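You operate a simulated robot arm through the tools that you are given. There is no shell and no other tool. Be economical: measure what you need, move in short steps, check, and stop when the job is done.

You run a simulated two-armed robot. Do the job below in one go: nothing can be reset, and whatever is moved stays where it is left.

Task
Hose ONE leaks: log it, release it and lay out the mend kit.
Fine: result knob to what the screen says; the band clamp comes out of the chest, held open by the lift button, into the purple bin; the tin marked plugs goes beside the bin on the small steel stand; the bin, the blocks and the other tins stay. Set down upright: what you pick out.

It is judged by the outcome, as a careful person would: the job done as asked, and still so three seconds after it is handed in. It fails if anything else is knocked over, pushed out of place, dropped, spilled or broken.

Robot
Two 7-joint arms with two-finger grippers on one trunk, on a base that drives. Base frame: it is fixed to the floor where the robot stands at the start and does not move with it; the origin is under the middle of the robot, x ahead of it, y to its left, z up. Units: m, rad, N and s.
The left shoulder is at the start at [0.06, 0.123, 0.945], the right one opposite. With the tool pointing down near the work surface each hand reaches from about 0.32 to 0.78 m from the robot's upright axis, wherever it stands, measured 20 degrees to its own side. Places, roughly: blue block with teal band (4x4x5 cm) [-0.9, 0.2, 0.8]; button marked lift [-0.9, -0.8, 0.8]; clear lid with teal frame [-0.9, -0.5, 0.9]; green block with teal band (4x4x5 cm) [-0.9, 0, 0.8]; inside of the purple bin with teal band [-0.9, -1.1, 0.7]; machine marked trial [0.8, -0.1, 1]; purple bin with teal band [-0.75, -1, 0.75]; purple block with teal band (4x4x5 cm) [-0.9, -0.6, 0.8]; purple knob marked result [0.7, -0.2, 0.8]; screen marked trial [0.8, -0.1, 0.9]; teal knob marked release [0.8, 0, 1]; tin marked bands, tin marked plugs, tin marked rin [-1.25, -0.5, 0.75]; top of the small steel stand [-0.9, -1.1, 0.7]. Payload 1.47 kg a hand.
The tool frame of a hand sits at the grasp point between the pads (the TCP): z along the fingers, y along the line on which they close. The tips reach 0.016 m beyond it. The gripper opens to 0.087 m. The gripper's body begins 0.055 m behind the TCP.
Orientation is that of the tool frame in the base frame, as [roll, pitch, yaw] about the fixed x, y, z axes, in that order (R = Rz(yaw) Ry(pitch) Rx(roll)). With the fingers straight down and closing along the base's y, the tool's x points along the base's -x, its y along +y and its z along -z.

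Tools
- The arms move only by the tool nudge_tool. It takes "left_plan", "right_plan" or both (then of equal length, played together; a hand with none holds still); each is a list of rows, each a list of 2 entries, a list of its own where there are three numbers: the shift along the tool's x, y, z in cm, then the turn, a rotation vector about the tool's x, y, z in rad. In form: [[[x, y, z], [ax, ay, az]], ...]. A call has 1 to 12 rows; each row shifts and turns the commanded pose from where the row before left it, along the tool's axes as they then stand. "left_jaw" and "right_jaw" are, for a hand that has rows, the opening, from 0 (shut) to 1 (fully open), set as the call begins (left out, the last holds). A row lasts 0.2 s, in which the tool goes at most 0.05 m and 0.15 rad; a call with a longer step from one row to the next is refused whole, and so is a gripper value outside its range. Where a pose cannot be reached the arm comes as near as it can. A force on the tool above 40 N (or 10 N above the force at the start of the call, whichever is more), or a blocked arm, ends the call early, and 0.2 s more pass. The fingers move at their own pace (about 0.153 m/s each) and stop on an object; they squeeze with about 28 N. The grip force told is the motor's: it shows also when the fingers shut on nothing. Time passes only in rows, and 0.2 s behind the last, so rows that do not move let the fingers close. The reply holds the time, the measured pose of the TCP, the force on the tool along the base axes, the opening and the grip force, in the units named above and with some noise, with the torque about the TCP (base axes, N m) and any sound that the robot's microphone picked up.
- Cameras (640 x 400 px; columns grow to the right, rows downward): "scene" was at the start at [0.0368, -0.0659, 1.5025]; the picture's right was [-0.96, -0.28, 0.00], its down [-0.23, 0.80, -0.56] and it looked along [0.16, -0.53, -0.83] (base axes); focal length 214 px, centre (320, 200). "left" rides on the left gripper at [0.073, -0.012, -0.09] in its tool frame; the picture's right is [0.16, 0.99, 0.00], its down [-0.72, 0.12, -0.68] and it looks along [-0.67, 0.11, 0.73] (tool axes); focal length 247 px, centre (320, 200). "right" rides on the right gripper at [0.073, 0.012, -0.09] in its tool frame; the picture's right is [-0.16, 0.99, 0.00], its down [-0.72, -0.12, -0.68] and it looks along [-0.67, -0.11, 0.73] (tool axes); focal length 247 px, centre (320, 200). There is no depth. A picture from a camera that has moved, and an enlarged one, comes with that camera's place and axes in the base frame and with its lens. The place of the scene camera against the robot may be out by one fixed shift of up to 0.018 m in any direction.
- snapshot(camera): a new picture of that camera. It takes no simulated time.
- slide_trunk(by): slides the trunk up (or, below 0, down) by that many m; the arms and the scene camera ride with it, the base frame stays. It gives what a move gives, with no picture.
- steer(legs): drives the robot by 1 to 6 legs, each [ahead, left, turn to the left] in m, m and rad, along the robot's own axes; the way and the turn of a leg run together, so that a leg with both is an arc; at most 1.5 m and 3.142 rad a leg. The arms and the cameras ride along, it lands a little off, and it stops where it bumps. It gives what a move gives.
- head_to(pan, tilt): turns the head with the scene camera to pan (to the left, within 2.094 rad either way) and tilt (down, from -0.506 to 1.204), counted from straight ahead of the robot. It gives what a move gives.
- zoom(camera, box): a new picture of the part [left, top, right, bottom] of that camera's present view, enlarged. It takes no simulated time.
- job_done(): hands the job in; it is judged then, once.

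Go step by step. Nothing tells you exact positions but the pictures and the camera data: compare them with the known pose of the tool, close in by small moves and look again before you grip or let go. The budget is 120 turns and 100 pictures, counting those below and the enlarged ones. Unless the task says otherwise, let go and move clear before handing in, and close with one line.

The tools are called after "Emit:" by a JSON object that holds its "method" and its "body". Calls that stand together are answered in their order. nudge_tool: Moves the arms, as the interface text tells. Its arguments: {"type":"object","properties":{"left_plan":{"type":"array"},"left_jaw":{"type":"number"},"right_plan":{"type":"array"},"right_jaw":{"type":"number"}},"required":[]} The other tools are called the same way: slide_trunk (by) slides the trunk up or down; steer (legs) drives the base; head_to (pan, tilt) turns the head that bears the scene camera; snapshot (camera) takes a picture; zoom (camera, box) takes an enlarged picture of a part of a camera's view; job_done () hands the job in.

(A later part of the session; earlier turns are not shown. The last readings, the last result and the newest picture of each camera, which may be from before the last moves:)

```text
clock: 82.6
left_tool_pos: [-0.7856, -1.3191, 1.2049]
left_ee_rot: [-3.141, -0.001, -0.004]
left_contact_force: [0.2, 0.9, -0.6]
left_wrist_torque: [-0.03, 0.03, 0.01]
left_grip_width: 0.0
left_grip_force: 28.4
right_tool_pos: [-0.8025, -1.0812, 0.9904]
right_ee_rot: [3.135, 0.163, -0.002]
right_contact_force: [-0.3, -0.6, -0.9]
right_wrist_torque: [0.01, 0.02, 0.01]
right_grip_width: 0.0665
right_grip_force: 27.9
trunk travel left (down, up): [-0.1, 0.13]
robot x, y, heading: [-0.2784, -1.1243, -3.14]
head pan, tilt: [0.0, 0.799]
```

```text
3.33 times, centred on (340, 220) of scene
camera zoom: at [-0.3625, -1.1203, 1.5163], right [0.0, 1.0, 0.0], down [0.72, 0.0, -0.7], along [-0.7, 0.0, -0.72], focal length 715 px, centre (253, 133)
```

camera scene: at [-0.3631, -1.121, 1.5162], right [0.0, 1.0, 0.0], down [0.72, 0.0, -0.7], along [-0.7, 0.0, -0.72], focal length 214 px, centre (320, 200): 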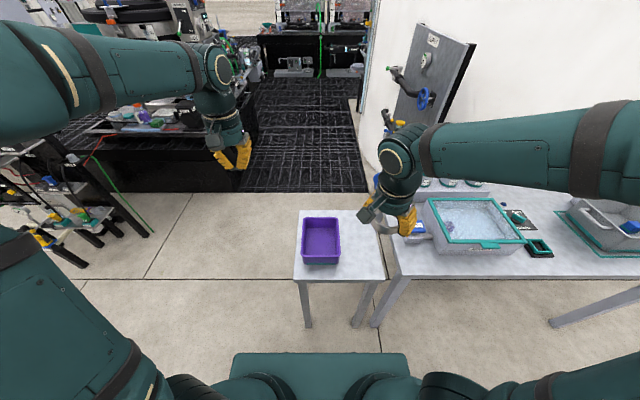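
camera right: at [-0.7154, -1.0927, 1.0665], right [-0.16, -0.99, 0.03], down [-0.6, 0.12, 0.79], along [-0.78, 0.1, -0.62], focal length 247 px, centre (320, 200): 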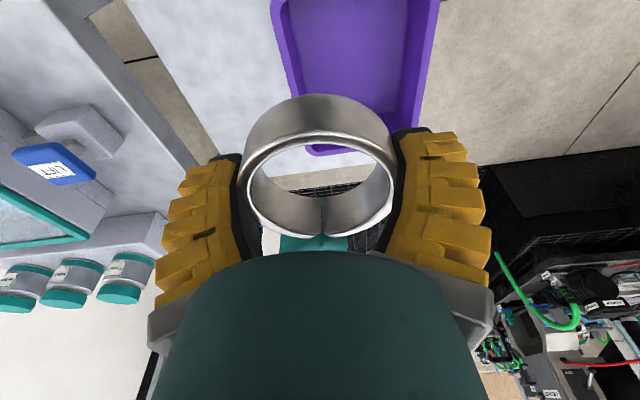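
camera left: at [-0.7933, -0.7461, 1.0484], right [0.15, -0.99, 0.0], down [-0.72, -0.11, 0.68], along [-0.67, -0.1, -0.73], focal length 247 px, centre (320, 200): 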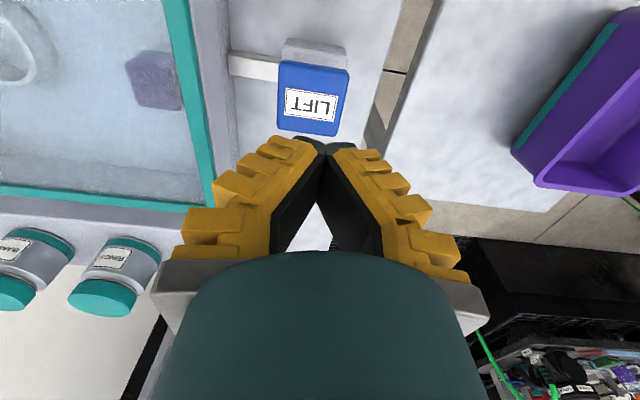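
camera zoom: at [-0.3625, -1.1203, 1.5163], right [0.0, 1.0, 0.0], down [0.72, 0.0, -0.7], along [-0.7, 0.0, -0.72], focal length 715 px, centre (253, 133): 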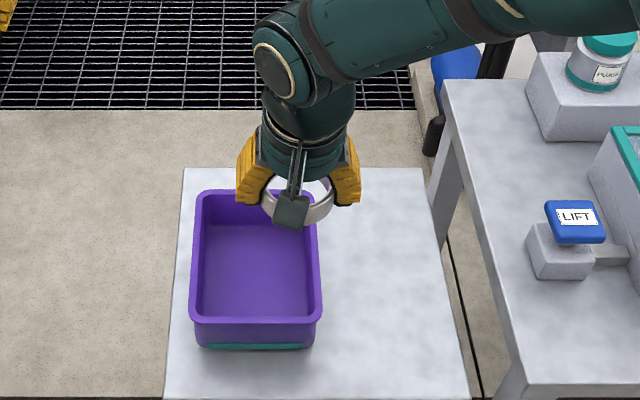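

Positions agree between cameras. I centre over the bin and lower to just above the rim.

Emit:
{"method": "nudge_tool", "body": {"right_plan": [[[-1.2, 1.8, 2.0], [0, 0, 0]], [[-1.2, 1.8, 2.0], [0, 0, 0]], [[0, 0, 3.7], [0, 0, 0]], [[0, 0, 3.7], [0, 0, 0]], [[0, 0, 0], [0, 0, 0]]]}}

Emit:
{"method": "snapshot", "body": {"camera": "right"}}

Emit:
{"method": "zoom", "body": {"camera": "scene", "box": [280, 190, 400, 270]}}

```text
clock: 83.8
left_tool_pos: [-0.7879, -1.3191, 1.2041]
left_ee_rot: [-3.142, 0.001, -0.004]
left_contact_force: [-0.1, -0.5, 0.3]
left_wrist_torque: [0.0, 0.04, -0.01]
left_grip_width: 0.0001
left_grip_force: 27.9
right_tool_pos: [-0.8442, -1.1189, 0.8791]
right_ee_rot: [3.136, 0.163, -0.002]
right_contact_force: [0.6, 0.9, -0.4]
right_wrist_torque: [-0.02, -0.01, -0.04]
right_grip_width: 0.0664
right_grip_force: 28.1
trunk travel left (down, up): [-0.1, 0.13]
robot x, y, heading: [-0.2787, -1.1252, -3.14]
head pan, tilt: [0.0, 0.799]
```

```text
42 pictures are left
camera right: at [-0.7578, -1.1292, 0.9567], right [-0.16, -0.99, 0.03], down [-0.6, 0.12, 0.79], along [-0.78, 0.1, -0.62], focal length 247 px, centre (320, 200)
```

right: 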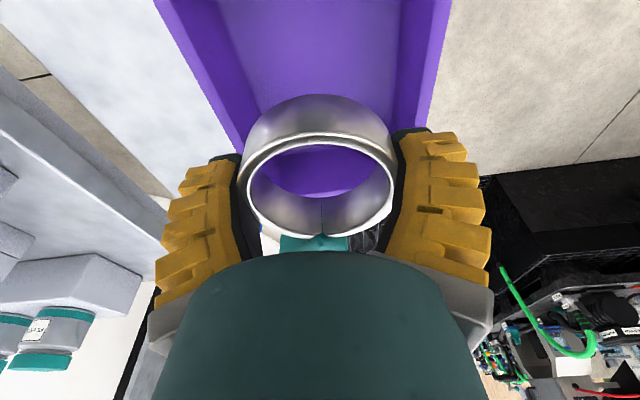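

```text
5.00 times, centred on (340, 230) of scene
camera zoom: at [-0.3627, -1.1206, 1.5163], right [0.0, 1.0, 0.0], down [0.72, 0.0, -0.7], along [-0.7, 0.0, -0.72], focal length 1072 px, centre (220, 50)
```

zoom: 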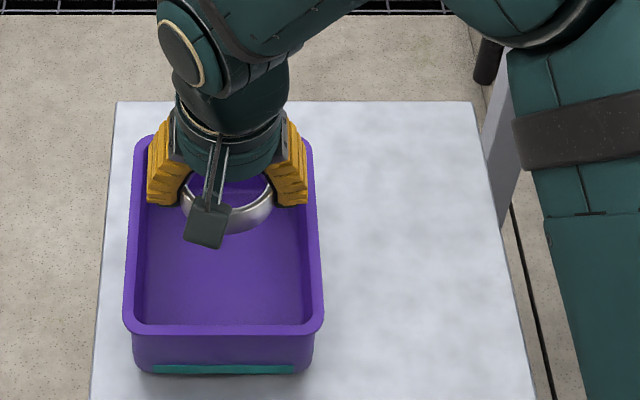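

Centred, with clearance each side. I lower straight into the bin, slowing near the floor.

Emit:
{"method": "nudge_tool", "body": {"right_plan": [[[0.45, 0, 2.7], [0, 0, 0]], [[0.45, 0, 2.7], [0, 0, 0]], [[0.35, 0, 2.1], [0, 0, 0]], [[0, 0, 0], [0, 0, 0]]]}}

Emit:
{"method": "zoom", "body": {"camera": "scene", "box": [280, 190, 400, 270]}}

Emit:
{"method": "snapshot", "body": {"camera": "right"}}

```text
clock: 84.8
left_tool_pos: [-0.7869, -1.32, 1.2042]
left_ee_rot: [3.141, -0.002, -0.002]
left_contact_force: [0.2, -0.9, 0.4]
left_wrist_torque: [0.01, -0.01, -0.01]
left_grip_width: 0.0
left_grip_force: 27.9
right_tool_pos: [-0.8434, -1.119, 0.8042]
right_ee_rot: [3.134, 0.162, -0.001]
right_contact_force: [-0.8, -0.3, -0.5]
right_wrist_torque: [-0.01, -0.03, -0.03]
right_grip_width: 0.0664
right_grip_force: 27.8
trunk travel left (down, up): [-0.1, 0.13]
robot x, y, heading: [-0.2787, -1.1228, -3.142]
head pan, tilt: [0.0, 0.799]
```

```text
5.00 times, centred on (340, 230) of scene
camera zoom: at [-0.3629, -1.1207, 1.5163], right [0.0, 1.0, 0.0], down [0.72, 0.0, -0.7], along [-0.7, 0.0, -0.72], focal length 1072 px, centre (220, 50)
```

zoom: 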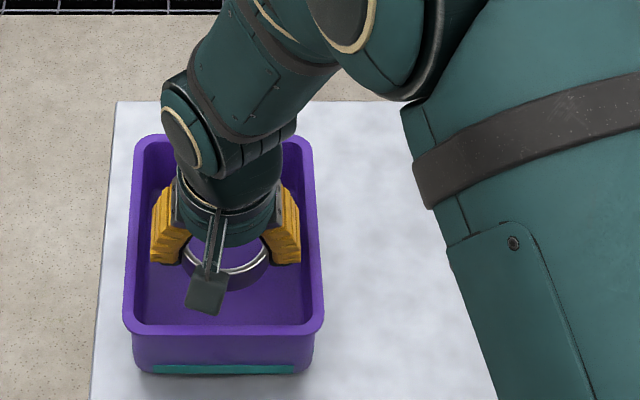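

```text
39 pictures are left
camera right: at [-0.7576, -1.1301, 0.8808], right [-0.16, -0.99, 0.03], down [-0.6, 0.12, 0.79], along [-0.78, 0.1, -0.62], focal length 247 px, centre (320, 200)
```

right: 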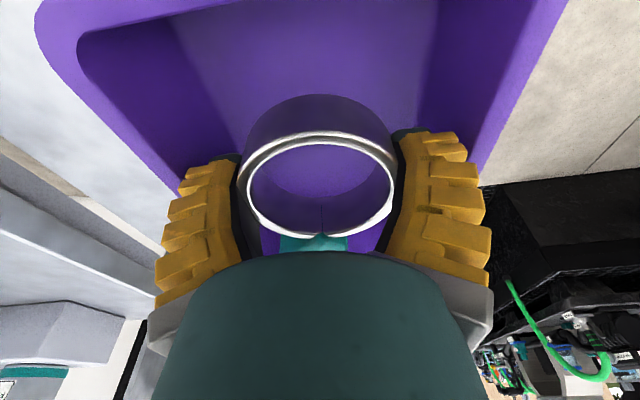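

I shift 1 cm further back for the camera's clearance over the front rim and lower in small steps.

Emit:
{"method": "nudge_tool", "body": {"right_plan": [[[-1.18, 0, 0.2], [0, 0, 0]], [[0.1, 0, 0.6], [0, 0, 0]], [[0.1, 0, 0.6], [0, 0, 0]], [[0.1, 0, 0.6], [0, 0, 0]], [[0.08, 0, 0.5], [0, 0, 0]], [[0.08, 0, 0.5], [0, 0, 0]], [[0, 0, 0], [0, 0, 0]]]}}

Emit:
{"method": "zoom", "body": {"camera": "scene", "box": [280, 190, 400, 270]}}

```text
clock: 86.4
left_tool_pos: [-0.7873, -1.3212, 1.2046]
left_ee_rot: [3.141, -0.004, -0.003]
left_contact_force: [-0.4, 0.8, 0.1]
left_wrist_torque: [0.05, -0.04, 0.01]
left_grip_width: 0.0002
left_grip_force: 28.5
right_tool_pos: [-0.8561, -1.1189, 0.7761]
right_ee_rot: [3.135, 0.163, -0.002]
right_contact_force: [0.2, -0.3, 0.0]
right_wrist_torque: [0.0, -0.03, 0.01]
right_grip_width: 0.0663
right_grip_force: 27.7
trunk travel left (down, up): [-0.1, 0.13]
robot x, y, heading: [-0.279, -1.1228, -3.14]
head pan, tilt: [0.0, 0.799]
```

```text
5.00 times, centred on (340, 230) of scene
camera zoom: at [-0.3631, -1.1207, 1.5162], right [0.0, 1.0, 0.0], down [0.72, 0.0, -0.7], along [-0.7, 0.0, -0.72], focal length 1072 px, centre (220, 50)
```

zoom: 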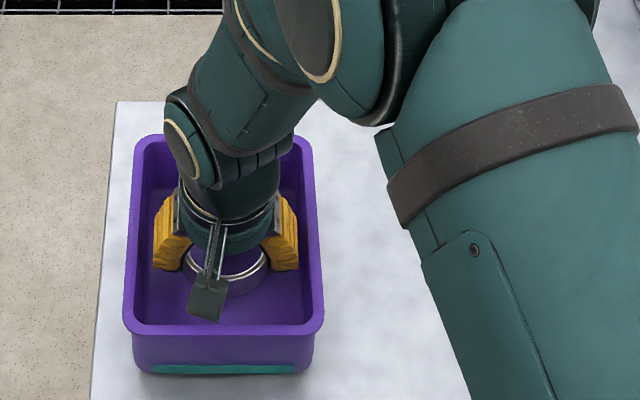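

Still no contact. I go on down in small steps.

Emit:
{"method": "nudge_tool", "body": {"right_plan": [[[0.06, 0, 0.4], [0, 0, 0]], [[0.06, 0, 0.4], [0, 0, 0]], [[0, 0, 0], [0, 0, 0]]]}}

Emit:
{"method": "nudge_tool", "body": {"right_plan": [[[0.05, 0, 0.3], [0, 0, 0]], [[0, 0, 0], [0, 0, 0]]]}}

Emit:
{"method": "nudge_tool", "body": {"right_plan": [[[0.05, 0, 0.3], [0, 0, 0]], [[0, 0, 0], [0, 0, 0]]]}}

```text
clock: 87.2
left_tool_pos: [-0.7869, -1.3214, 1.2049]
left_ee_rot: [-3.141, -0.001, -0.004]
left_contact_force: [0.5, -0.7, 0.2]
left_wrist_torque: [0.01, -0.01, 0.0]
left_grip_width: 0.0001
left_grip_force: 28.0
right_tool_pos: [-0.8561, -1.1189, 0.7681]
right_ee_rot: [3.136, 0.162, -0.001]
right_contact_force: [0.0, 0.0, -1.0]
right_wrist_torque: [-0.01, -0.02, 0.01]
right_grip_width: 0.0662
right_grip_force: 27.7
trunk travel left (down, up): [-0.1, 0.13]
robot x, y, heading: [-0.2776, -1.1245, -3.141]
head pan, tilt: [0.0, 0.799]
```

```text
clock: 87.8
left_tool_pos: [-0.7879, -1.3203, 1.205]
left_ee_rot: [-3.141, -0.002, -0.003]
left_contact_force: [0.0, -0.5, 0.5]
left_wrist_torque: [0.01, -0.02, -0.02]
left_grip_width: 0.0
left_grip_force: 28.2
right_tool_pos: [-0.855, -1.1189, 0.7655]
right_ee_rot: [3.135, 0.162, -0.003]
right_contact_force: [0.9, -0.5, -0.3]
right_wrist_torque: [-0.02, -0.04, 0.0]
right_grip_width: 0.0662
right_grip_force: 27.7
trunk travel left (down, up): [-0.1, 0.13]
robot x, y, heading: [-0.2815, -1.1204, -3.14]
head pan, tilt: [0.0, 0.799]
```

```text
clock: 88.4
left_tool_pos: [-0.787, -1.3208, 1.2055]
left_ee_rot: [-3.141, -0.003, -0.004]
left_contact_force: [0.3, -0.4, 0.5]
left_wrist_torque: [-0.01, 0.03, -0.01]
left_grip_width: 0.0
left_grip_force: 27.4
right_tool_pos: [-0.856, -1.1191, 0.7633]
right_ee_rot: [3.135, 0.162, -0.001]
right_contact_force: [0.5, 0.2, -0.6]
right_wrist_torque: [0.0, 0.0, 0.01]
right_grip_width: 0.0662
right_grip_force: 27.8
trunk travel left (down, up): [-0.1, 0.13]
robot x, y, heading: [-0.2789, -1.122, -3.141]
head pan, tilt: [0.0, 0.799]
```

Not yet at the floor; I check the gap and continue.

Emit:
{"method": "nudge_tool", "body": {"right_plan": [[[0.05, 0, 0.3], [0, 0, 0]], [[0.05, 0, 0.3], [0, 0, 0]], [[0, 0, 0], [0, 0, 0]]]}}

Emit:
{"method": "zoom", "body": {"camera": "scene", "box": [290, 205, 360, 270]}}

Emit:
{"method": "snapshot", "body": {"camera": "right"}}

```text
clock: 89.2
left_tool_pos: [-0.7863, -1.3192, 1.2048]
left_ee_rot: [-3.141, -0.001, -0.003]
left_contact_force: [0.0, -0.6, 0.0]
left_wrist_torque: [0.0, 0.0, 0.03]
left_grip_width: 0.0
left_grip_force: 28.4
right_tool_pos: [-0.8565, -1.1183, 0.7564]
right_ee_rot: [3.134, 0.164, -0.001]
right_contact_force: [-0.3, 0.1, -0.7]
right_wrist_torque: [-0.02, 0.0, -0.01]
right_grip_width: 0.066
right_grip_force: 27.8
trunk travel left (down, up): [-0.1, 0.13]
robot x, y, heading: [-0.2781, -1.1268, -3.141]
head pan, tilt: [0.0, 0.799]
```

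```text
6.15 times, centred on (325, 238) of scene
camera zoom: at [-0.3631, -1.1207, 1.5162], right [0.0, 1.0, 0.0], down [0.72, 0.0, -0.7], along [-0.7, 0.0, -0.72], focal length 1320 px, centre (289, -31)
```

zoom: 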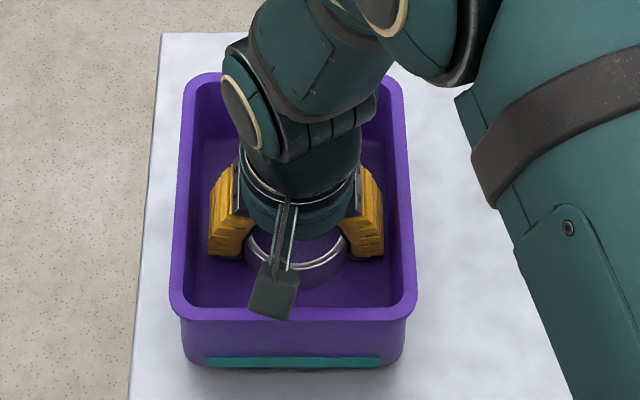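

```text
36 pictures are left
camera right: at [-0.7698, -1.13, 0.8331], right [-0.16, -0.99, 0.03], down [-0.6, 0.12, 0.79], along [-0.78, 0.1, -0.62], focal length 247 px, centre (320, 200)
```

right: 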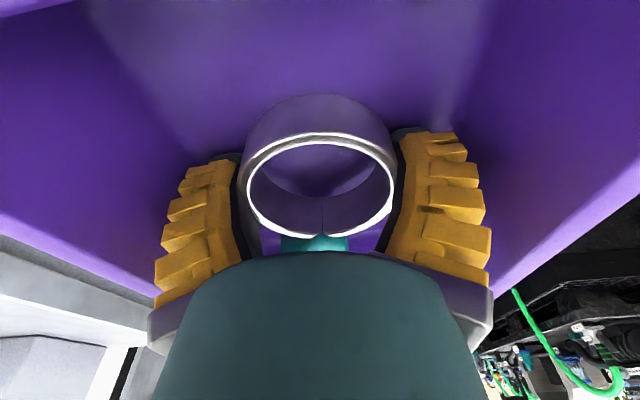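

The ring is close to the floor. I continue in 3 mm steps watching the force.

Emit:
{"method": "nudge_tool", "body": {"right_plan": [[[0.05, 0, 0.3], [0, 0, 0]], [[0, 0, 0], [0, 0, 0]]]}}

Emit:
{"method": "nudge_tool", "body": {"right_plan": [[[0.05, 0, 0.3], [0, 0, 0]], [[0, 0, 0], [0, 0, 0]]]}}

Emit:
{"method": "nudge_tool", "body": {"right_plan": [[[0.05, 0, 0.3], [0, 0, 0]], [[0, 0, 0], [0, 0, 0]]]}}

```text
clock: 89.8
left_tool_pos: [-0.7872, -1.3201, 1.205]
left_ee_rot: [-3.142, -0.003, -0.004]
left_contact_force: [0.0, -0.2, 0.1]
left_wrist_torque: [-0.01, 0.03, 0.01]
left_grip_width: 0.0
left_grip_force: 27.5
right_tool_pos: [-0.8564, -1.1196, 0.7532]
right_ee_rot: [3.133, 0.161, -0.003]
right_contact_force: [-0.1, 0.5, -0.6]
right_wrist_torque: [-0.04, -0.02, -0.01]
right_grip_width: 0.066
right_grip_force: 28.5
trunk travel left (down, up): [-0.1, 0.13]
robot x, y, heading: [-0.2766, -1.1219, -3.139]
head pan, tilt: [0.0, 0.799]
```

```text
clock: 90.4
left_tool_pos: [-0.7853, -1.3216, 1.2051]
left_ee_rot: [3.14, -0.002, -0.003]
left_contact_force: [0.2, -0.1, 0.6]
left_wrist_torque: [0.01, -0.01, 0.03]
left_grip_width: 0.0
left_grip_force: 27.9
right_tool_pos: [-0.8557, -1.1197, 0.7501]
right_ee_rot: [3.134, 0.162, -0.002]
right_contact_force: [-0.2, 0.1, -2.1]
right_wrist_torque: [-0.02, -0.02, 0.01]
right_grip_width: 0.0662
right_grip_force: 28.0
trunk travel left (down, up): [-0.1, 0.13]
robot x, y, heading: [-0.2784, -1.1223, -3.138]
head pan, tilt: [0.0, 0.799]
```

```text
clock: 91.0
left_tool_pos: [-0.7858, -1.3211, 1.2053]
left_ee_rot: [3.141, 0.0, -0.004]
left_contact_force: [0.0, 0.0, -1.3]
left_wrist_torque: [-0.02, 0.02, -0.04]
left_grip_width: 0.0001
left_grip_force: 27.8
right_tool_pos: [-0.8557, -1.1195, 0.7481]
right_ee_rot: [3.134, 0.166, -0.001]
right_contact_force: [0.4, -0.8, 14.3]
right_wrist_torque: [0.12, -0.45, -0.08]
right_grip_width: 0.0666
right_grip_force: 28.1
trunk travel left (down, up): [-0.1, 0.13]
robot x, y, heading: [-0.2811, -1.1264, -3.14]
head pan, tilt: [0.0, 0.799]
```

The ring's near edge touches the bin floor. I open the jaw just enough and check.

Emit:
{"method": "nudge_tool", "body": {"right_plan": [[[0, 0, 0], [0, 0, 0]], [[0, 0, 0], [0, 0, 0]]], "right_jaw": 0.95}}

Emit:
{"method": "snapshot", "body": {"camera": "right"}}

```text
clock: 91.6
left_tool_pos: [-0.786, -1.3218, 1.2041]
left_ee_rot: [-3.141, -0.001, -0.004]
left_contact_force: [0.5, -0.6, -0.2]
left_wrist_torque: [0.01, 0.03, -0.02]
left_grip_width: 0.0
left_grip_force: 28.0
right_tool_pos: [-0.8567, -1.1177, 0.7469]
right_ee_rot: [3.137, 0.16, -0.002]
right_contact_force: [0.1, -0.4, -2.2]
right_wrist_torque: [-0.02, -0.03, -0.01]
right_grip_width: 0.0756
right_grip_force: 0.1
trunk travel left (down, up): [-0.1, 0.13]
robot x, y, heading: [-0.2817, -1.1237, -3.139]
head pan, tilt: [0.0, 0.799]
```

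```text
35 pictures are left
camera right: at [-0.7696, -1.1295, 0.8235], right [-0.16, -0.99, 0.03], down [-0.61, 0.12, 0.79], along [-0.78, 0.1, -0.62], focal length 247 px, centre (320, 200)
```

right: 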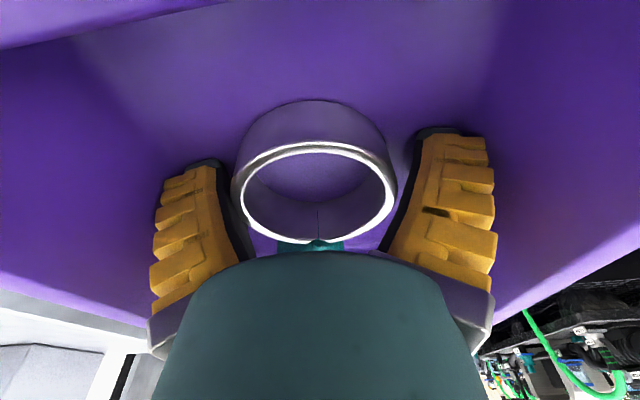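

The ring is free. I lift straight up slowly.

Emit:
{"method": "nudge_tool", "body": {"right_plan": [[[0, 0, 0], [0, 0, 0]], [[-0.16, 0, -1.0], [0, 0, 0]], [[-0.32, 0, -2.0], [0, 0, 0]], [[-0.48, 0, -3.0], [0, 0, 0]], [[-0.6, 0, -3.6], [0, 0, 0]], [[0, 0, 0], [0, 0, 0]]]}}

Emit:
{"method": "snapshot", "body": {"camera": "right"}}

```text
clock: 93.0
left_tool_pos: [-0.7871, -1.3208, 1.2034]
left_ee_rot: [-3.141, -0.002, -0.005]
left_contact_force: [-0.2, 0.0, -1.0]
left_wrist_torque: [0.03, 0.0, 0.02]
left_grip_width: 0.0001
left_grip_force: 28.3
right_tool_pos: [-0.8576, -1.118, 0.845]
right_ee_rot: [3.136, 0.16, -0.002]
right_contact_force: [-0.1, -0.1, -2.4]
right_wrist_torque: [0.0, -0.04, -0.03]
right_grip_width: 0.0754
right_grip_force: 0.1
trunk travel left (down, up): [-0.1, 0.13]
robot x, y, heading: [-0.2786, -1.1214, -3.138]
head pan, tilt: [0.0, 0.799]
```

```text
34 pictures are left
camera right: at [-0.7704, -1.1284, 0.921], right [-0.16, -0.99, 0.03], down [-0.61, 0.12, 0.79], along [-0.78, 0.1, -0.62], focal length 247 px, centre (320, 200)
```

right: 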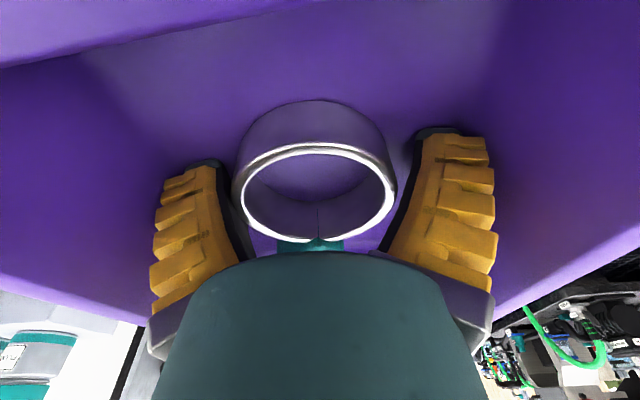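

The opened fingers are wedged against the bin walls and have lifted the bin with them. I lower it back along exactly the same path and then narrow the jaw slightly to free both bin and ring.

Emit:
{"method": "nudge_tool", "body": {"right_plan": [[[0.48, 0, 3.0], [0, 0, 0]], [[0.4, 0, 2.5], [0, 0, 0]], [[0.32, 0, 2.0], [0, 0, 0]], [[0.16, 0, 1.0], [0, 0, 0]], [[0.08, 0, 0.5], [0, 0, 0]], [[0.06, 0, 0.3], [0, 0, 0]], [[0, 0, 0], [0, 0, 0]]]}}

Emit:
{"method": "zoom", "body": {"camera": "scene", "box": [280, 190, 400, 270]}}

```text
clock: 94.6
left_tool_pos: [-0.7867, -1.3214, 1.2045]
left_ee_rot: [3.141, -0.003, -0.004]
left_contact_force: [0.3, 0.4, 0.3]
left_wrist_torque: [0.02, 0.01, 0.0]
left_grip_width: 0.0
left_grip_force: 28.3
right_tool_pos: [-0.8569, -1.1186, 0.7504]
right_ee_rot: [3.135, 0.163, -0.001]
right_contact_force: [0.3, -0.3, -2.2]
right_wrist_torque: [-0.06, 0.03, -0.01]
right_grip_width: 0.0755
right_grip_force: 0.0
trunk travel left (down, up): [-0.1, 0.13]
robot x, y, heading: [-0.2783, -1.1235, -3.136]
head pan, tilt: [0.0, 0.799]
```

```text
5.00 times, centred on (340, 230) of scene
camera zoom: at [-0.3632, -1.1208, 1.5162], right [0.0, 1.0, 0.0], down [0.72, 0.0, -0.7], along [-0.7, 0.0, -0.72], focal length 1072 px, centre (220, 50)
```

zoom: 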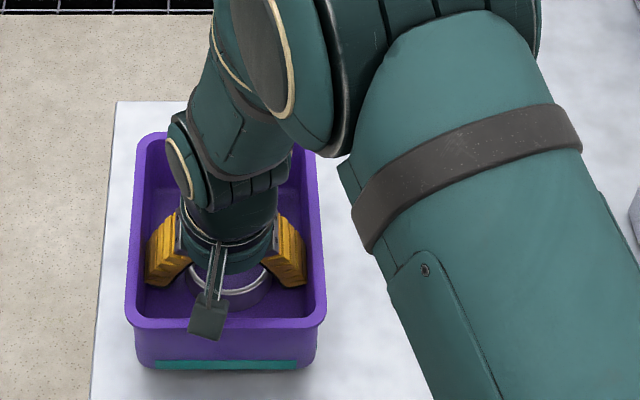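

The bin hangs about 3-4 mm high and 2.5 mm to the right. I correct the sideways offset and lower until it stands.

Emit:
{"method": "nudge_tool", "body": {"right_plan": [[[0, 0.25, 0], [0, 0, 0]], [[0.04, 0, 0.25], [0, 0, 0]], [[0, 0, 0], [0, 0, 0]]]}}

Emit:
{"method": "zoom", "body": {"camera": "scene", "box": [280, 190, 400, 270]}}

```text
clock: 95.4
left_tool_pos: [-0.7874, -1.3204, 1.2042]
left_ee_rot: [3.141, -0.004, -0.002]
left_contact_force: [-0.3, 0.5, 0.5]
left_wrist_torque: [-0.02, -0.02, 0.0]
left_grip_width: 0.0
left_grip_force: 28.2
right_tool_pos: [-0.8561, -1.1227, 0.7489]
right_ee_rot: [3.134, 0.163, -0.001]
right_contact_force: [0.6, 0.0, -1.1]
right_wrist_torque: [-0.05, 0.07, -0.01]
right_grip_width: 0.0751
right_grip_force: 0.1
trunk travel left (down, up): [-0.1, 0.13]
robot x, y, heading: [-0.2807, -1.1233, -3.135]
head pan, tilt: [0.0, 0.799]
```

```text
5.00 times, centred on (340, 230) of scene
camera zoom: at [-0.3631, -1.1208, 1.5162], right [0.0, 1.0, 0.0], down [0.72, 0.0, -0.7], along [-0.7, 0.0, -0.72], focal length 1072 px, centre (220, 50)
```

zoom: 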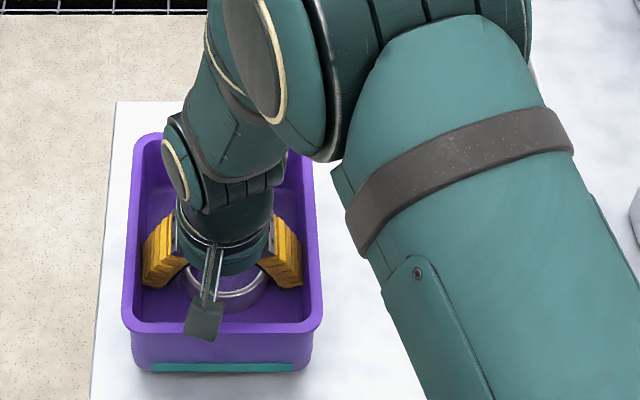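

The bin is back at its place within about a millimetre. I lower the last 2 mm and narrow the jaw to 7.1 cm.

Emit:
{"method": "nudge_tool", "body": {"right_plan": [[[0.03, 0, 0.2], [0, 0, 0]], [[0, 0, 0], [0, 0, 0]]]}}

Emit:
{"method": "nudge_tool", "body": {"right_plan": [[[0, 0, 0], [0, 0, 0]], [[0, 0, 0], [0, 0, 0]]], "right_jaw": 0.815}}

Emit:
{"method": "snapshot", "body": {"camera": "right"}}

Emit:
{"method": "zoom", "body": {"camera": "scene", "box": [280, 190, 400, 270]}}

```text
clock: 96.0
left_tool_pos: [-0.7873, -1.3203, 1.2035]
left_ee_rot: [-3.141, -0.001, -0.003]
left_contact_force: [0.6, 0.3, 0.0]
left_wrist_torque: [0.04, -0.03, 0.0]
left_grip_width: 0.0
left_grip_force: 28.1
right_tool_pos: [-0.8563, -1.1222, 0.7464]
right_ee_rot: [3.134, 0.162, -0.004]
right_contact_force: [0.2, -1.7, 3.4]
right_wrist_torque: [-0.09, 0.01, 0.01]
right_grip_width: 0.0734
right_grip_force: 0.1
trunk travel left (down, up): [-0.1, 0.13]
robot x, y, heading: [-0.2779, -1.1235, -3.144]
head pan, tilt: [0.0, 0.799]
```

```text
clock: 96.6
left_tool_pos: [-0.7871, -1.321, 1.2042]
left_ee_rot: [-3.141, 0.0, -0.004]
left_contact_force: [-0.6, -0.4, 0.0]
left_wrist_torque: [-0.01, 0.01, 0.01]
left_grip_width: 0.0
left_grip_force: 27.7
right_tool_pos: [-0.8569, -1.1225, 0.7452]
right_ee_rot: [3.134, 0.163, -0.002]
right_contact_force: [-0.2, 0.3, 0.5]
right_wrist_torque: [-0.04, 0.0, 0.01]
right_grip_width: 0.0734
right_grip_force: 2.2
trunk travel left (down, up): [-0.1, 0.13]
robot x, y, heading: [-0.2798, -1.1264, -3.135]
head pan, tilt: [0.0, 0.799]
```

```text
31 pictures are left
camera right: at [-0.7697, -1.1324, 0.8222], right [-0.16, -0.99, 0.03], down [-0.6, 0.12, 0.79], along [-0.78, 0.1, -0.62], focal length 247 px, centre (320, 200)
```

right: 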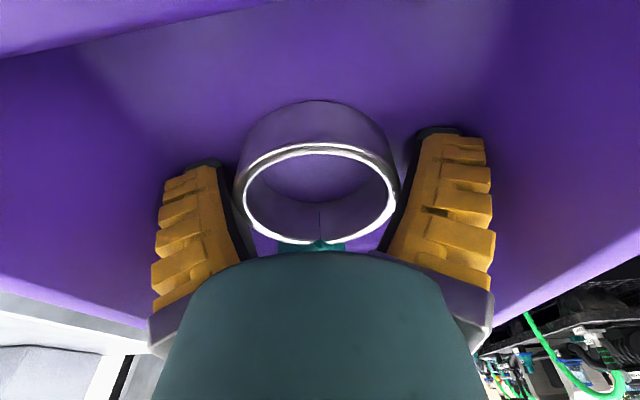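

```text
5.00 times, centred on (340, 230) of scene
camera zoom: at [-0.3628, -1.1207, 1.5162], right [0.0, 1.0, 0.0], down [0.72, 0.0, -0.7], along [-0.7, 0.0, -0.72], focal length 1072 px, centre (220, 50)
```

zoom: 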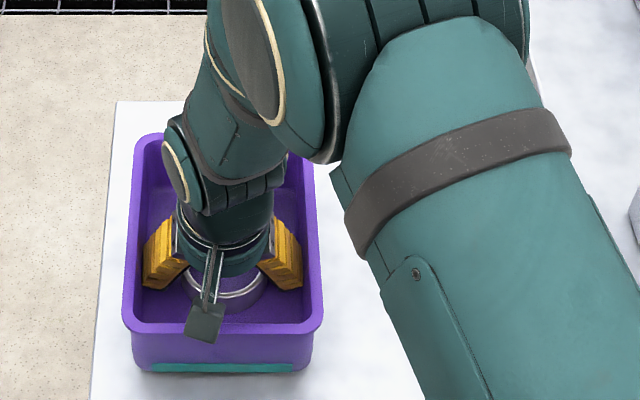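

I narrow the jaw a bit more so that it is free of both the walls and the ring, then lift a centimetre and check.

Emit:
{"method": "nudge_tool", "body": {"right_plan": [[[0, 0, 0], [0, 0, 0]], [[-0.08, 0, -0.5], [0, 0, 0]], [[-0.08, 0, -0.5], [0, 0, 0]], [[-0.08, 0, -0.5], [0, 0, 0]], [[0, 0, 0], [0, 0, 0]]], "right_jaw": 0.775}}

Emit:
{"method": "snapshot", "body": {"camera": "right"}}

```text
clock: 97.8
left_tool_pos: [-0.7866, -1.3205, 1.2034]
left_ee_rot: [-3.141, -0.002, -0.003]
left_contact_force: [-0.7, 0.8, 0.2]
left_wrist_torque: [0.02, 0.03, 0.02]
left_grip_width: 0.0
left_grip_force: 27.4
right_tool_pos: [-0.8565, -1.1216, 0.7615]
right_ee_rot: [3.136, 0.163, -0.002]
right_contact_force: [-0.2, 0.1, 0.3]
right_wrist_torque: [0.0, -0.02, 0.02]
right_grip_width: 0.0713
right_grip_force: 2.5
trunk travel left (down, up): [-0.1, 0.13]
robot x, y, heading: [-0.2791, -1.1231, -3.14]
head pan, tilt: [0.0, 0.799]
```

```text
29 pictures are left
camera right: at [-0.7695, -1.1321, 0.8376], right [-0.16, -0.99, 0.03], down [-0.6, 0.12, 0.79], along [-0.78, 0.1, -0.62], focal length 247 px, centre (320, 200)
```

right: 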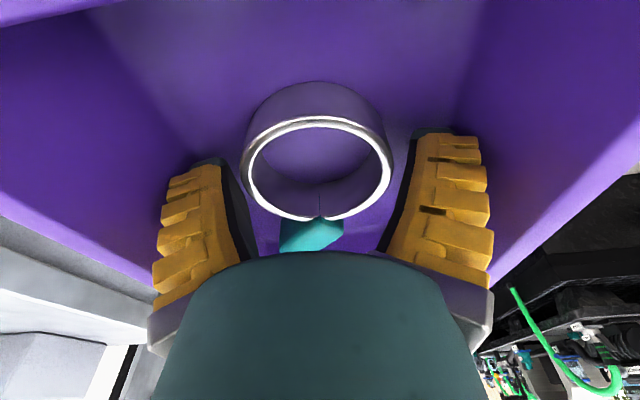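

Now the ring and bin both stay put as I rise (force zero). I lift well clear and untilt the hand.

Emit:
{"method": "nudge_tool", "body": {"right_plan": [[[-0.25, 0, -1.5], [0, 0, 0]], [[-0.5, 0, -3], [0, 0, 0]], [[-0.6, 0, -3.9], [0, 0, 0]], [[-0.6, 0, -3.9], [0, 0, 0]], [[-0.6, 0, -3.9], [0, 0, 0]], [[-0.6, 0, -3.9], [0, 0, 0]], [[-0.6, 0, -3.9], [0, 0, 0]], [[0, 0, -3.9], [0, 0.15, 0]], [[3, -3, 0], [0, 0.01, 0]], [[3, -3, 0], [0, 0, 0]], [[0, -4, 0], [0, 0, 0]]]}}

Emit:
{"method": "zoom", "body": {"camera": "scene", "box": [280, 190, 400, 270]}}

```text
clock: 100.2
left_tool_pos: [-0.7862, -1.3196, 1.2046]
left_ee_rot: [3.14, -0.002, -0.002]
left_contact_force: [0.1, 0.1, 0.3]
left_wrist_torque: [-0.01, 0.01, -0.04]
left_grip_width: 0.0003
left_grip_force: 28.3
right_tool_pos: [-0.7876, -1.0187, 1.0406]
right_ee_rot: [3.135, 0.0, -0.001]
right_contact_force: [-0.4, 0.1, 0.0]
right_wrist_torque: [0.02, 0.02, 0.0]
right_grip_width: 0.0712
right_grip_force: 2.5
trunk travel left (down, up): [-0.1, 0.13]
robot x, y, heading: [-0.2788, -1.1236, -3.142]
head pan, tilt: [0.0, 0.799]
```

```text
5.00 times, centred on (340, 230) of scene
camera zoom: at [-0.3633, -1.1194, 1.5162], right [0.0, 1.0, 0.0], down [0.72, 0.0, -0.7], along [-0.7, 0.0, -0.72], focal length 1072 px, centre (220, 50)
```

zoom: 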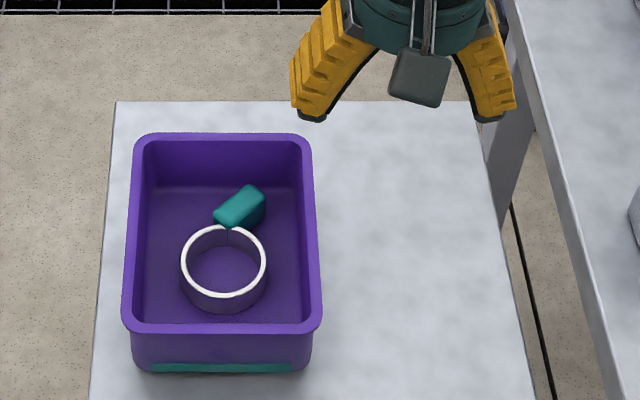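

The clamp lies upright in the bin and the bin is back within about 1 mm. Next the PLUGS tin: I raise the hand and drive back toward the tins.

Emit:
{"method": "nudge_tool", "body": {"right_plan": [[[1, 0, -4], [0, 0, 0]], [[1, 0, -4], [0, 0, 0]], [[1, 0, -4], [0, 0, 0]], [[1, 0, -4], [0, 0, 0]]], "right_jaw": 1.0}}

Emit:
{"method": "steer", "body": {"legs": [[0, -0.33, 0], [0.09, 0, 0]]}}

Emit:
{"method": "snapshot", "body": {"camera": "right"}}

Emit:
{"method": "snapshot", "body": {"camera": "scene"}}

```text
clock: 101.2
left_tool_pos: [-0.7868, -1.3213, 1.2048]
left_ee_rot: [3.141, -0.001, -0.002]
left_contact_force: [-0.8, 0.1, 0.6]
left_wrist_torque: [0.05, 0.0, 0.01]
left_grip_width: 0.0
left_grip_force: 28.0
right_tool_pos: [-0.7471, -1.0165, 1.2023]
right_ee_rot: [3.136, 0.001, 0.001]
right_contact_force: [-0.7, 0.3, -0.6]
right_wrist_torque: [0.0, -0.01, -0.03]
right_grip_width: 0.0872
right_grip_force: 0.1
trunk travel left (down, up): [-0.1, 0.13]
robot x, y, heading: [-0.2779, -1.1203, -3.138]
head pan, tilt: [0.0, 0.799]
```

```text
clock: 105.4
left_tool_pos: [-0.877, -0.9914, 1.2045]
left_ee_rot: [-3.141, -0.004, -0.003]
left_contact_force: [0.5, -0.2, 0.1]
left_wrist_torque: [-0.03, 0.0, -0.02]
left_grip_width: 0.0
left_grip_force: 28.1
right_tool_pos: [-0.8382, -0.6904, 1.201]
right_ee_rot: [3.139, 0.001, 0.0]
right_contact_force: [0.6, -0.3, -0.5]
right_wrist_torque: [0.02, -0.05, -0.02]
right_grip_width: 0.0871
right_grip_force: 0.0
trunk travel left (down, up): [-0.1, 0.13]
robot x, y, heading: [-0.3689, -0.7914, -3.139]
head pan, tilt: [0.0, 0.799]
```

```text
27 pictures are left
camera right: at [-0.7652, -0.7009, 1.2901], right [-0.16, -0.99, 0.01], down [-0.72, 0.12, 0.68], along [-0.67, 0.1, -0.73], focal length 247 px, centre (320, 200)
```

right: 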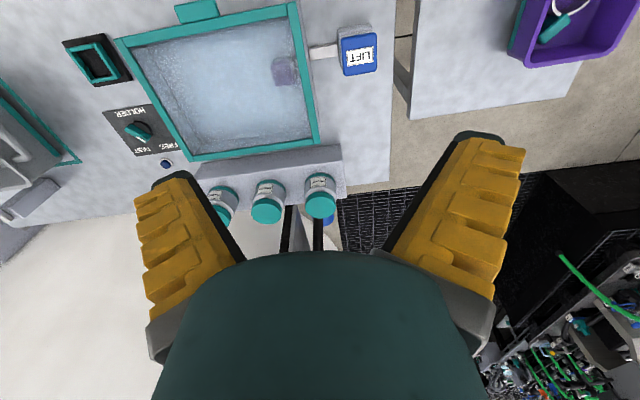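

```text
26 pictures are left
camera scene: at [-0.4538, -0.7925, 1.5162], right [0.0, 1.0, 0.0], down [0.72, 0.0, -0.7], along [-0.7, 0.0, -0.72], focal length 214 px, centre (320, 200)
```

scene: 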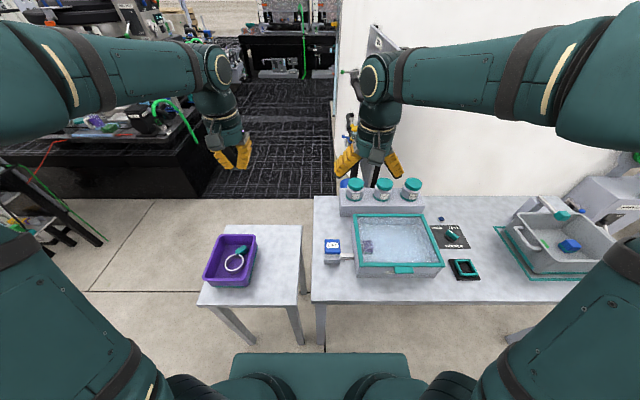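

PLUGS is about (-1.13, -0.65). I move the hand nearer and look again to pin it down.

Emit:
{"method": "nudge_tool", "body": {"right_plan": [[[-3.75, -1, 2.0], [0, 0, 0]], [[-3.75, -1, 2.0], [0, 0, 0]], [[-3.75, -1, 2.0], [0, 0, 0]], [[-3.75, -1, 2.0], [0, 0, 0]], [[0, 0, 0], [0, 0, 0]]]}}

Emit:
{"method": "snapshot", "body": {"camera": "right"}}

```text
clock: 106.6
left_tool_pos: [-0.8763, -0.9928, 1.2045]
left_ee_rot: [3.141, -0.001, -0.005]
left_contact_force: [0.0, 0.3, 0.0]
left_wrist_torque: [-0.02, 0.03, 0.02]
left_grip_width: 0.0002
left_grip_force: 28.1
right_tool_pos: [-0.9863, -0.6503, 1.1209]
right_ee_rot: [3.133, 0.004, 0.0]
right_contact_force: [0.0, 0.1, 0.4]
right_wrist_torque: [-0.01, 0.0, -0.03]
right_grip_width: 0.0869
right_grip_force: 0.1
trunk travel left (down, up): [-0.1, 0.13]
robot x, y, heading: [-0.3665, -0.7973, -3.138]
head pan, tilt: [0.0, 0.799]
```

```text
25 pictures are left
camera right: at [-0.9136, -0.6615, 1.2106], right [-0.16, -0.99, 0.01], down [-0.72, 0.12, 0.68], along [-0.67, 0.1, -0.73], focal length 247 px, centre (320, 200)
```

right: 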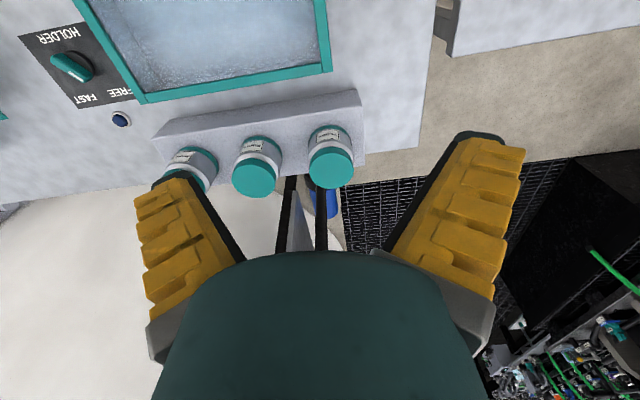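

The lid top of PLUGS is at (-1.126, -0.647, 0.913). I go above it and check alignment.

Emit:
{"method": "nudge_tool", "body": {"right_plan": [[[-3.5, -0.08, 2.2], [0, 0, 0]], [[-3.5, -0.08, 2.2], [0, 0, 0]], [[-3.5, -0.08, 2.2], [0, 0, 0]], [[-3.5, -0.08, 2.2], [0, 0, 0]], [[0, 0, 0], [0, 0, 0]]]}}

Emit:
{"method": "snapshot", "body": {"camera": "right"}}

Emit:
{"method": "zoom", "body": {"camera": "scene", "box": [300, 110, 440, 220]}}

```text
clock: 107.8
left_tool_pos: [-0.8762, -0.9924, 1.2043]
left_ee_rot: [-3.141, 0.0, -0.005]
left_contact_force: [0.6, -0.7, -0.2]
left_wrist_torque: [0.0, 0.01, 0.0]
left_grip_width: 0.0001
left_grip_force: 28.1
right_tool_pos: [-1.1197, -0.6489, 1.0315]
right_ee_rot: [3.132, 0.003, 0.0]
right_contact_force: [0.0, 1.0, -0.4]
right_wrist_torque: [0.03, -0.02, -0.01]
right_grip_width: 0.0871
right_grip_force: 0.1
right hand out of reach, approached as far as the arm can: row 4
trunk travel left (down, up): [-0.1, 0.13]
robot x, y, heading: [-0.3697, -0.7948, -3.142]
head pan, tilt: [0.0, 0.799]
```

```text
24 pictures are left
camera right: at [-1.0456, -0.6595, 1.1213], right [-0.16, -0.99, 0.01], down [-0.72, 0.12, 0.68], along [-0.67, 0.1, -0.73], focal length 247 px, centre (320, 200)
```

right: 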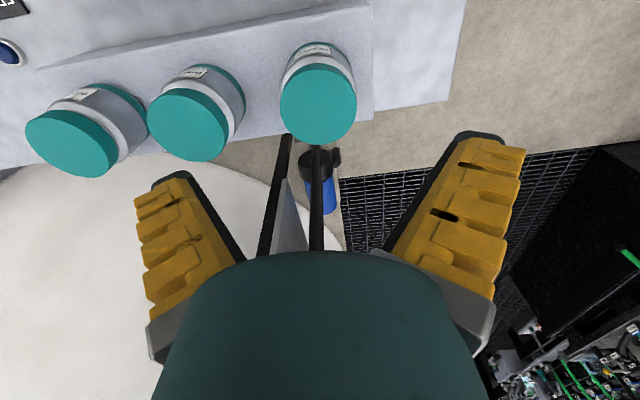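

```text
3.64 times, centred on (370, 165) of scene
camera zoom: at [-0.4517, -0.7924, 1.5164], right [0.0, 1.0, 0.0], down [0.72, 0.0, -0.7], along [-0.7, 0.0, -0.72], focal length 780 px, centre (138, 327)
```

zoom: 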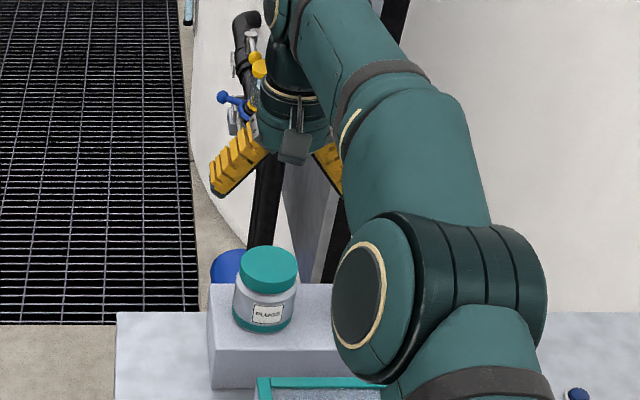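

Alignment is close: I need 8 mm further out. I try descending partway, since reach grows lower down.

Emit:
{"method": "nudge_tool", "body": {"right_plan": [[[-0.2, -0.2, 3], [0, 0, 0]], [[-0.3, 0, 3], [0, 0, 0]], [[-0.3, 0, 1.5], [0, 0, 0]], [[0, 0, 0], [0, 0, 0]]]}}

Emit:
{"method": "snapshot", "body": {"camera": "right"}}

Emit:
{"method": "snapshot", "body": {"camera": "scene"}}

```text
clock: 108.8
left_tool_pos: [-0.8775, -0.9934, 1.2054]
left_ee_rot: [-3.142, -0.002, -0.003]
left_contact_force: [0.1, 0.0, -0.2]
left_wrist_torque: [-0.01, -0.01, -0.01]
left_grip_width: 0.0
left_grip_force: 28.2
right_tool_pos: [-1.1279, -0.6471, 0.9569]
right_ee_rot: [3.137, 0.001, 0.001]
right_contact_force: [0.1, -0.6, -0.5]
right_wrist_torque: [-0.01, -0.01, -0.02]
right_grip_width: 0.087
right_grip_force: 0.1
trunk travel left (down, up): [-0.1, 0.13]
robot x, y, heading: [-0.3658, -0.7937, -3.144]
head pan, tilt: [0.0, 0.799]
```

```text
22 pictures are left
camera right: at [-1.0545, -0.6579, 1.0463], right [-0.16, -0.99, 0.01], down [-0.72, 0.12, 0.68], along [-0.67, 0.1, -0.73], focal length 247 px, centre (320, 200)
```

right: 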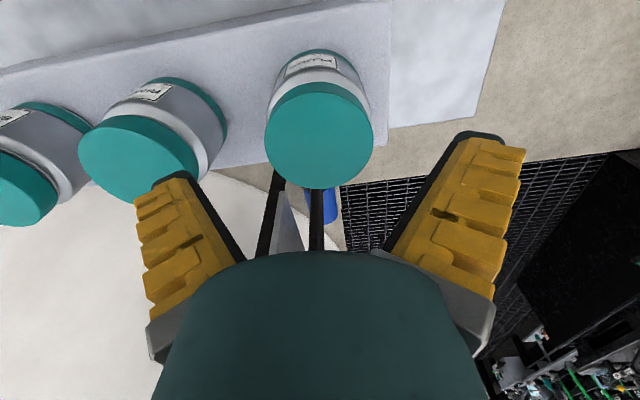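

```text
21 pictures are left
camera scene: at [-0.4524, -0.7925, 1.5163], right [0.0, 1.0, 0.0], down [0.72, 0.0, -0.7], along [-0.7, 0.0, -0.72], focal length 214 px, centre (320, 200)
```

scene: 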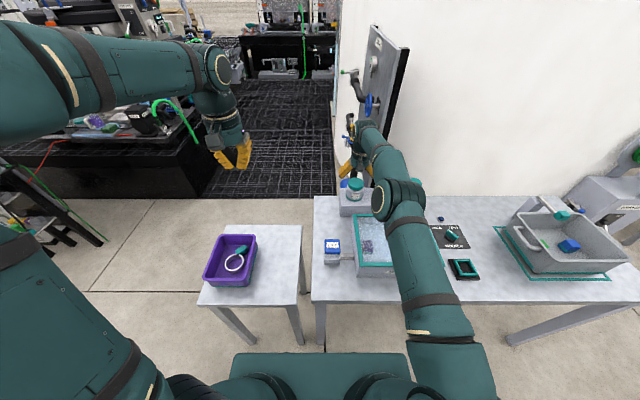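

Centred on the tin within 3 mm. I descend around it and close gently.

Emit:
{"method": "nudge_tool", "body": {"right_plan": [[[0.1, 0, 3], [0, 0, 0]], [[0.1, 0, 3], [0, 0, 0]], [[0, 0, 2.4], [0, 0, 0]], [[0, 0, 0], [0, 0, 0]]]}}

Emit:
{"method": "snapshot", "body": {"camera": "right"}}

```text
clock: 109.8
left_tool_pos: [-0.8748, -0.9924, 1.205]
left_ee_rot: [-3.141, 0.002, -0.003]
left_contact_force: [0.5, -0.5, -0.4]
left_wrist_torque: [0.03, -0.01, -0.03]
left_grip_width: 0.0
left_grip_force: 28.4
right_tool_pos: [-1.1277, -0.6471, 0.8776]
right_ee_rot: [3.138, 0.013, 0.0]
right_contact_force: [-9.7, 3.0, 30.5]
right_wrist_torque: [0.13, -0.21, 0.0]
right_grip_width: 0.0897
right_grip_force: 26.1
trunk travel left (down, up): [-0.1, 0.13]
robot x, y, heading: [-0.3681, -0.796, -3.142]
head pan, tilt: [0.0, 0.799]
```

```text
20 pictures are left
camera right: at [-1.053, -0.6577, 0.966], right [-0.16, -0.99, 0.01], down [-0.72, 0.12, 0.69], along [-0.68, 0.1, -0.73], focal length 247 px, centre (320, 200)
```

right: 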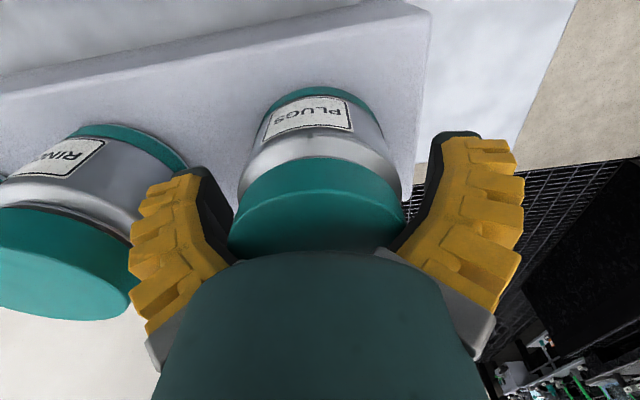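

The lid is pressing into the hand's throat. I raise 1.3 cm to relieve it, then close.

Emit:
{"method": "nudge_tool", "body": {"right_plan": [[[0, 0, -0.7], [0, 0, 0]], [[0, 0, -0.7], [0, 0, 0]], [[0, 0, 0], [0, 0, 0]]]}}

Emit:
{"method": "snapshot", "body": {"camera": "right"}}

```text
clock: 110.6
left_tool_pos: [-0.8753, -0.992, 1.2042]
left_ee_rot: [3.142, -0.002, -0.003]
left_contact_force: [0.0, 0.2, 0.1]
left_wrist_torque: [0.04, 0.02, 0.01]
left_grip_width: 0.0
left_grip_force: 28.2
right_tool_pos: [-1.125, -0.6478, 0.8851]
right_ee_rot: [3.136, -0.003, 0.0]
right_contact_force: [0.1, 0.3, 0.1]
right_wrist_torque: [0.04, 0.0, -0.02]
right_grip_width: 0.0872
right_grip_force: 0.0
trunk travel left (down, up): [-0.1, 0.13]
robot x, y, heading: [-0.3659, -0.7956, -3.143]
head pan, tilt: [0.0, 0.799]
```

```text
19 pictures are left
camera right: at [-1.0526, -0.658, 0.975], right [-0.16, -0.99, 0.01], down [-0.72, 0.12, 0.68], along [-0.67, 0.1, -0.73], focal length 247 px, centre (320, 200)
```

right: 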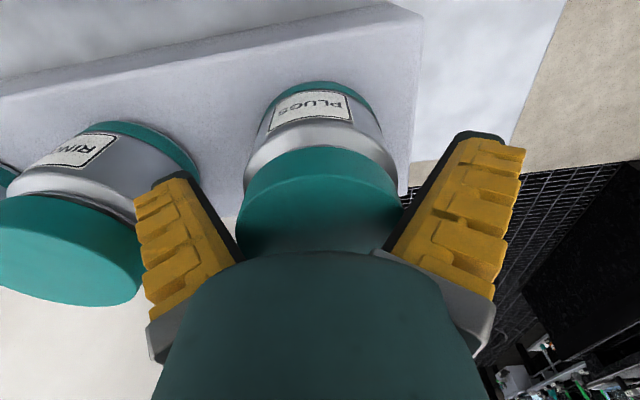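

The force is gone and both fingers straddle PLUGS freely. I close.

Emit:
{"method": "nudge_tool", "body": {"right_plan": [[[0, 0, 0], [0, 0, 0]], [[0, 0, 0], [0, 0, 0]], [[0, 0, 0], [0, 0, 0]]], "right_jaw": 0.0}}

Emit:
{"method": "nudge_tool", "body": {"right_plan": [[[0, 0, -1], [0, 0, 0]], [[0, 0, -2], [0, 0, 0]], [[0, 0, 0], [0, 0, 0]]]}}

Emit:
{"method": "snapshot", "body": {"camera": "right"}}

```text
clock: 111.4
left_tool_pos: [-0.8761, -0.9927, 1.205]
left_ee_rot: [-3.139, 0.0, -0.004]
left_contact_force: [-0.2, -0.3, 0.2]
left_wrist_torque: [-0.03, -0.01, 0.01]
left_grip_width: 0.0
left_grip_force: 27.8
right_tool_pos: [-1.1264, -0.6464, 0.8871]
right_ee_rot: [3.135, 0.004, 0.0]
right_contact_force: [-0.7, -0.7, 5.5]
right_wrist_torque: [-0.08, -0.1, 0.03]
right_grip_width: 0.0765
right_grip_force: 27.9
trunk travel left (down, up): [-0.1, 0.13]
robot x, y, heading: [-0.3677, -0.7938, -3.143]
head pan, tilt: [0.0, 0.799]
```

```text
clock: 112.2
left_tool_pos: [-0.8757, -0.9933, 1.2051]
left_ee_rot: [3.141, -0.002, -0.005]
left_contact_force: [0.4, -0.1, -0.1]
left_wrist_torque: [0.01, 0.02, -0.02]
left_grip_width: 0.0
left_grip_force: 28.4
right_tool_pos: [-1.1272, -0.647, 0.917]
right_ee_rot: [3.134, 0.002, -0.002]
right_contact_force: [0.2, 0.3, -1.7]
right_wrist_torque: [0.02, -0.01, -0.01]
right_grip_width: 0.0753
right_grip_force: 28.5
trunk travel left (down, up): [-0.1, 0.13]
robot x, y, heading: [-0.3677, -0.7926, -3.14]
head pan, tilt: [0.0, 0.799]
```

```text
18 pictures are left
camera right: at [-1.0533, -0.6574, 1.0061], right [-0.16, -0.99, 0.01], down [-0.72, 0.12, 0.68], along [-0.67, 0.1, -0.73], focal length 247 px, centre (320, 200)
```

right: 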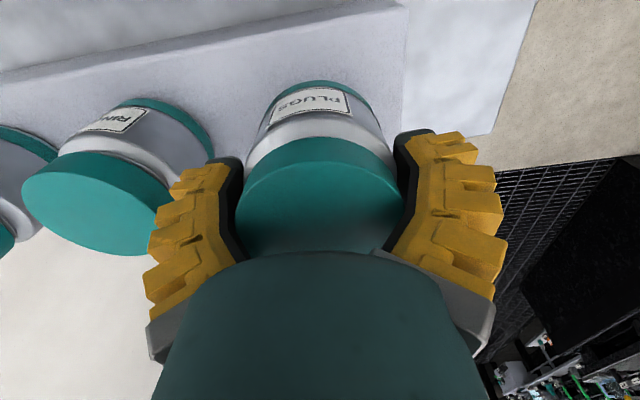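

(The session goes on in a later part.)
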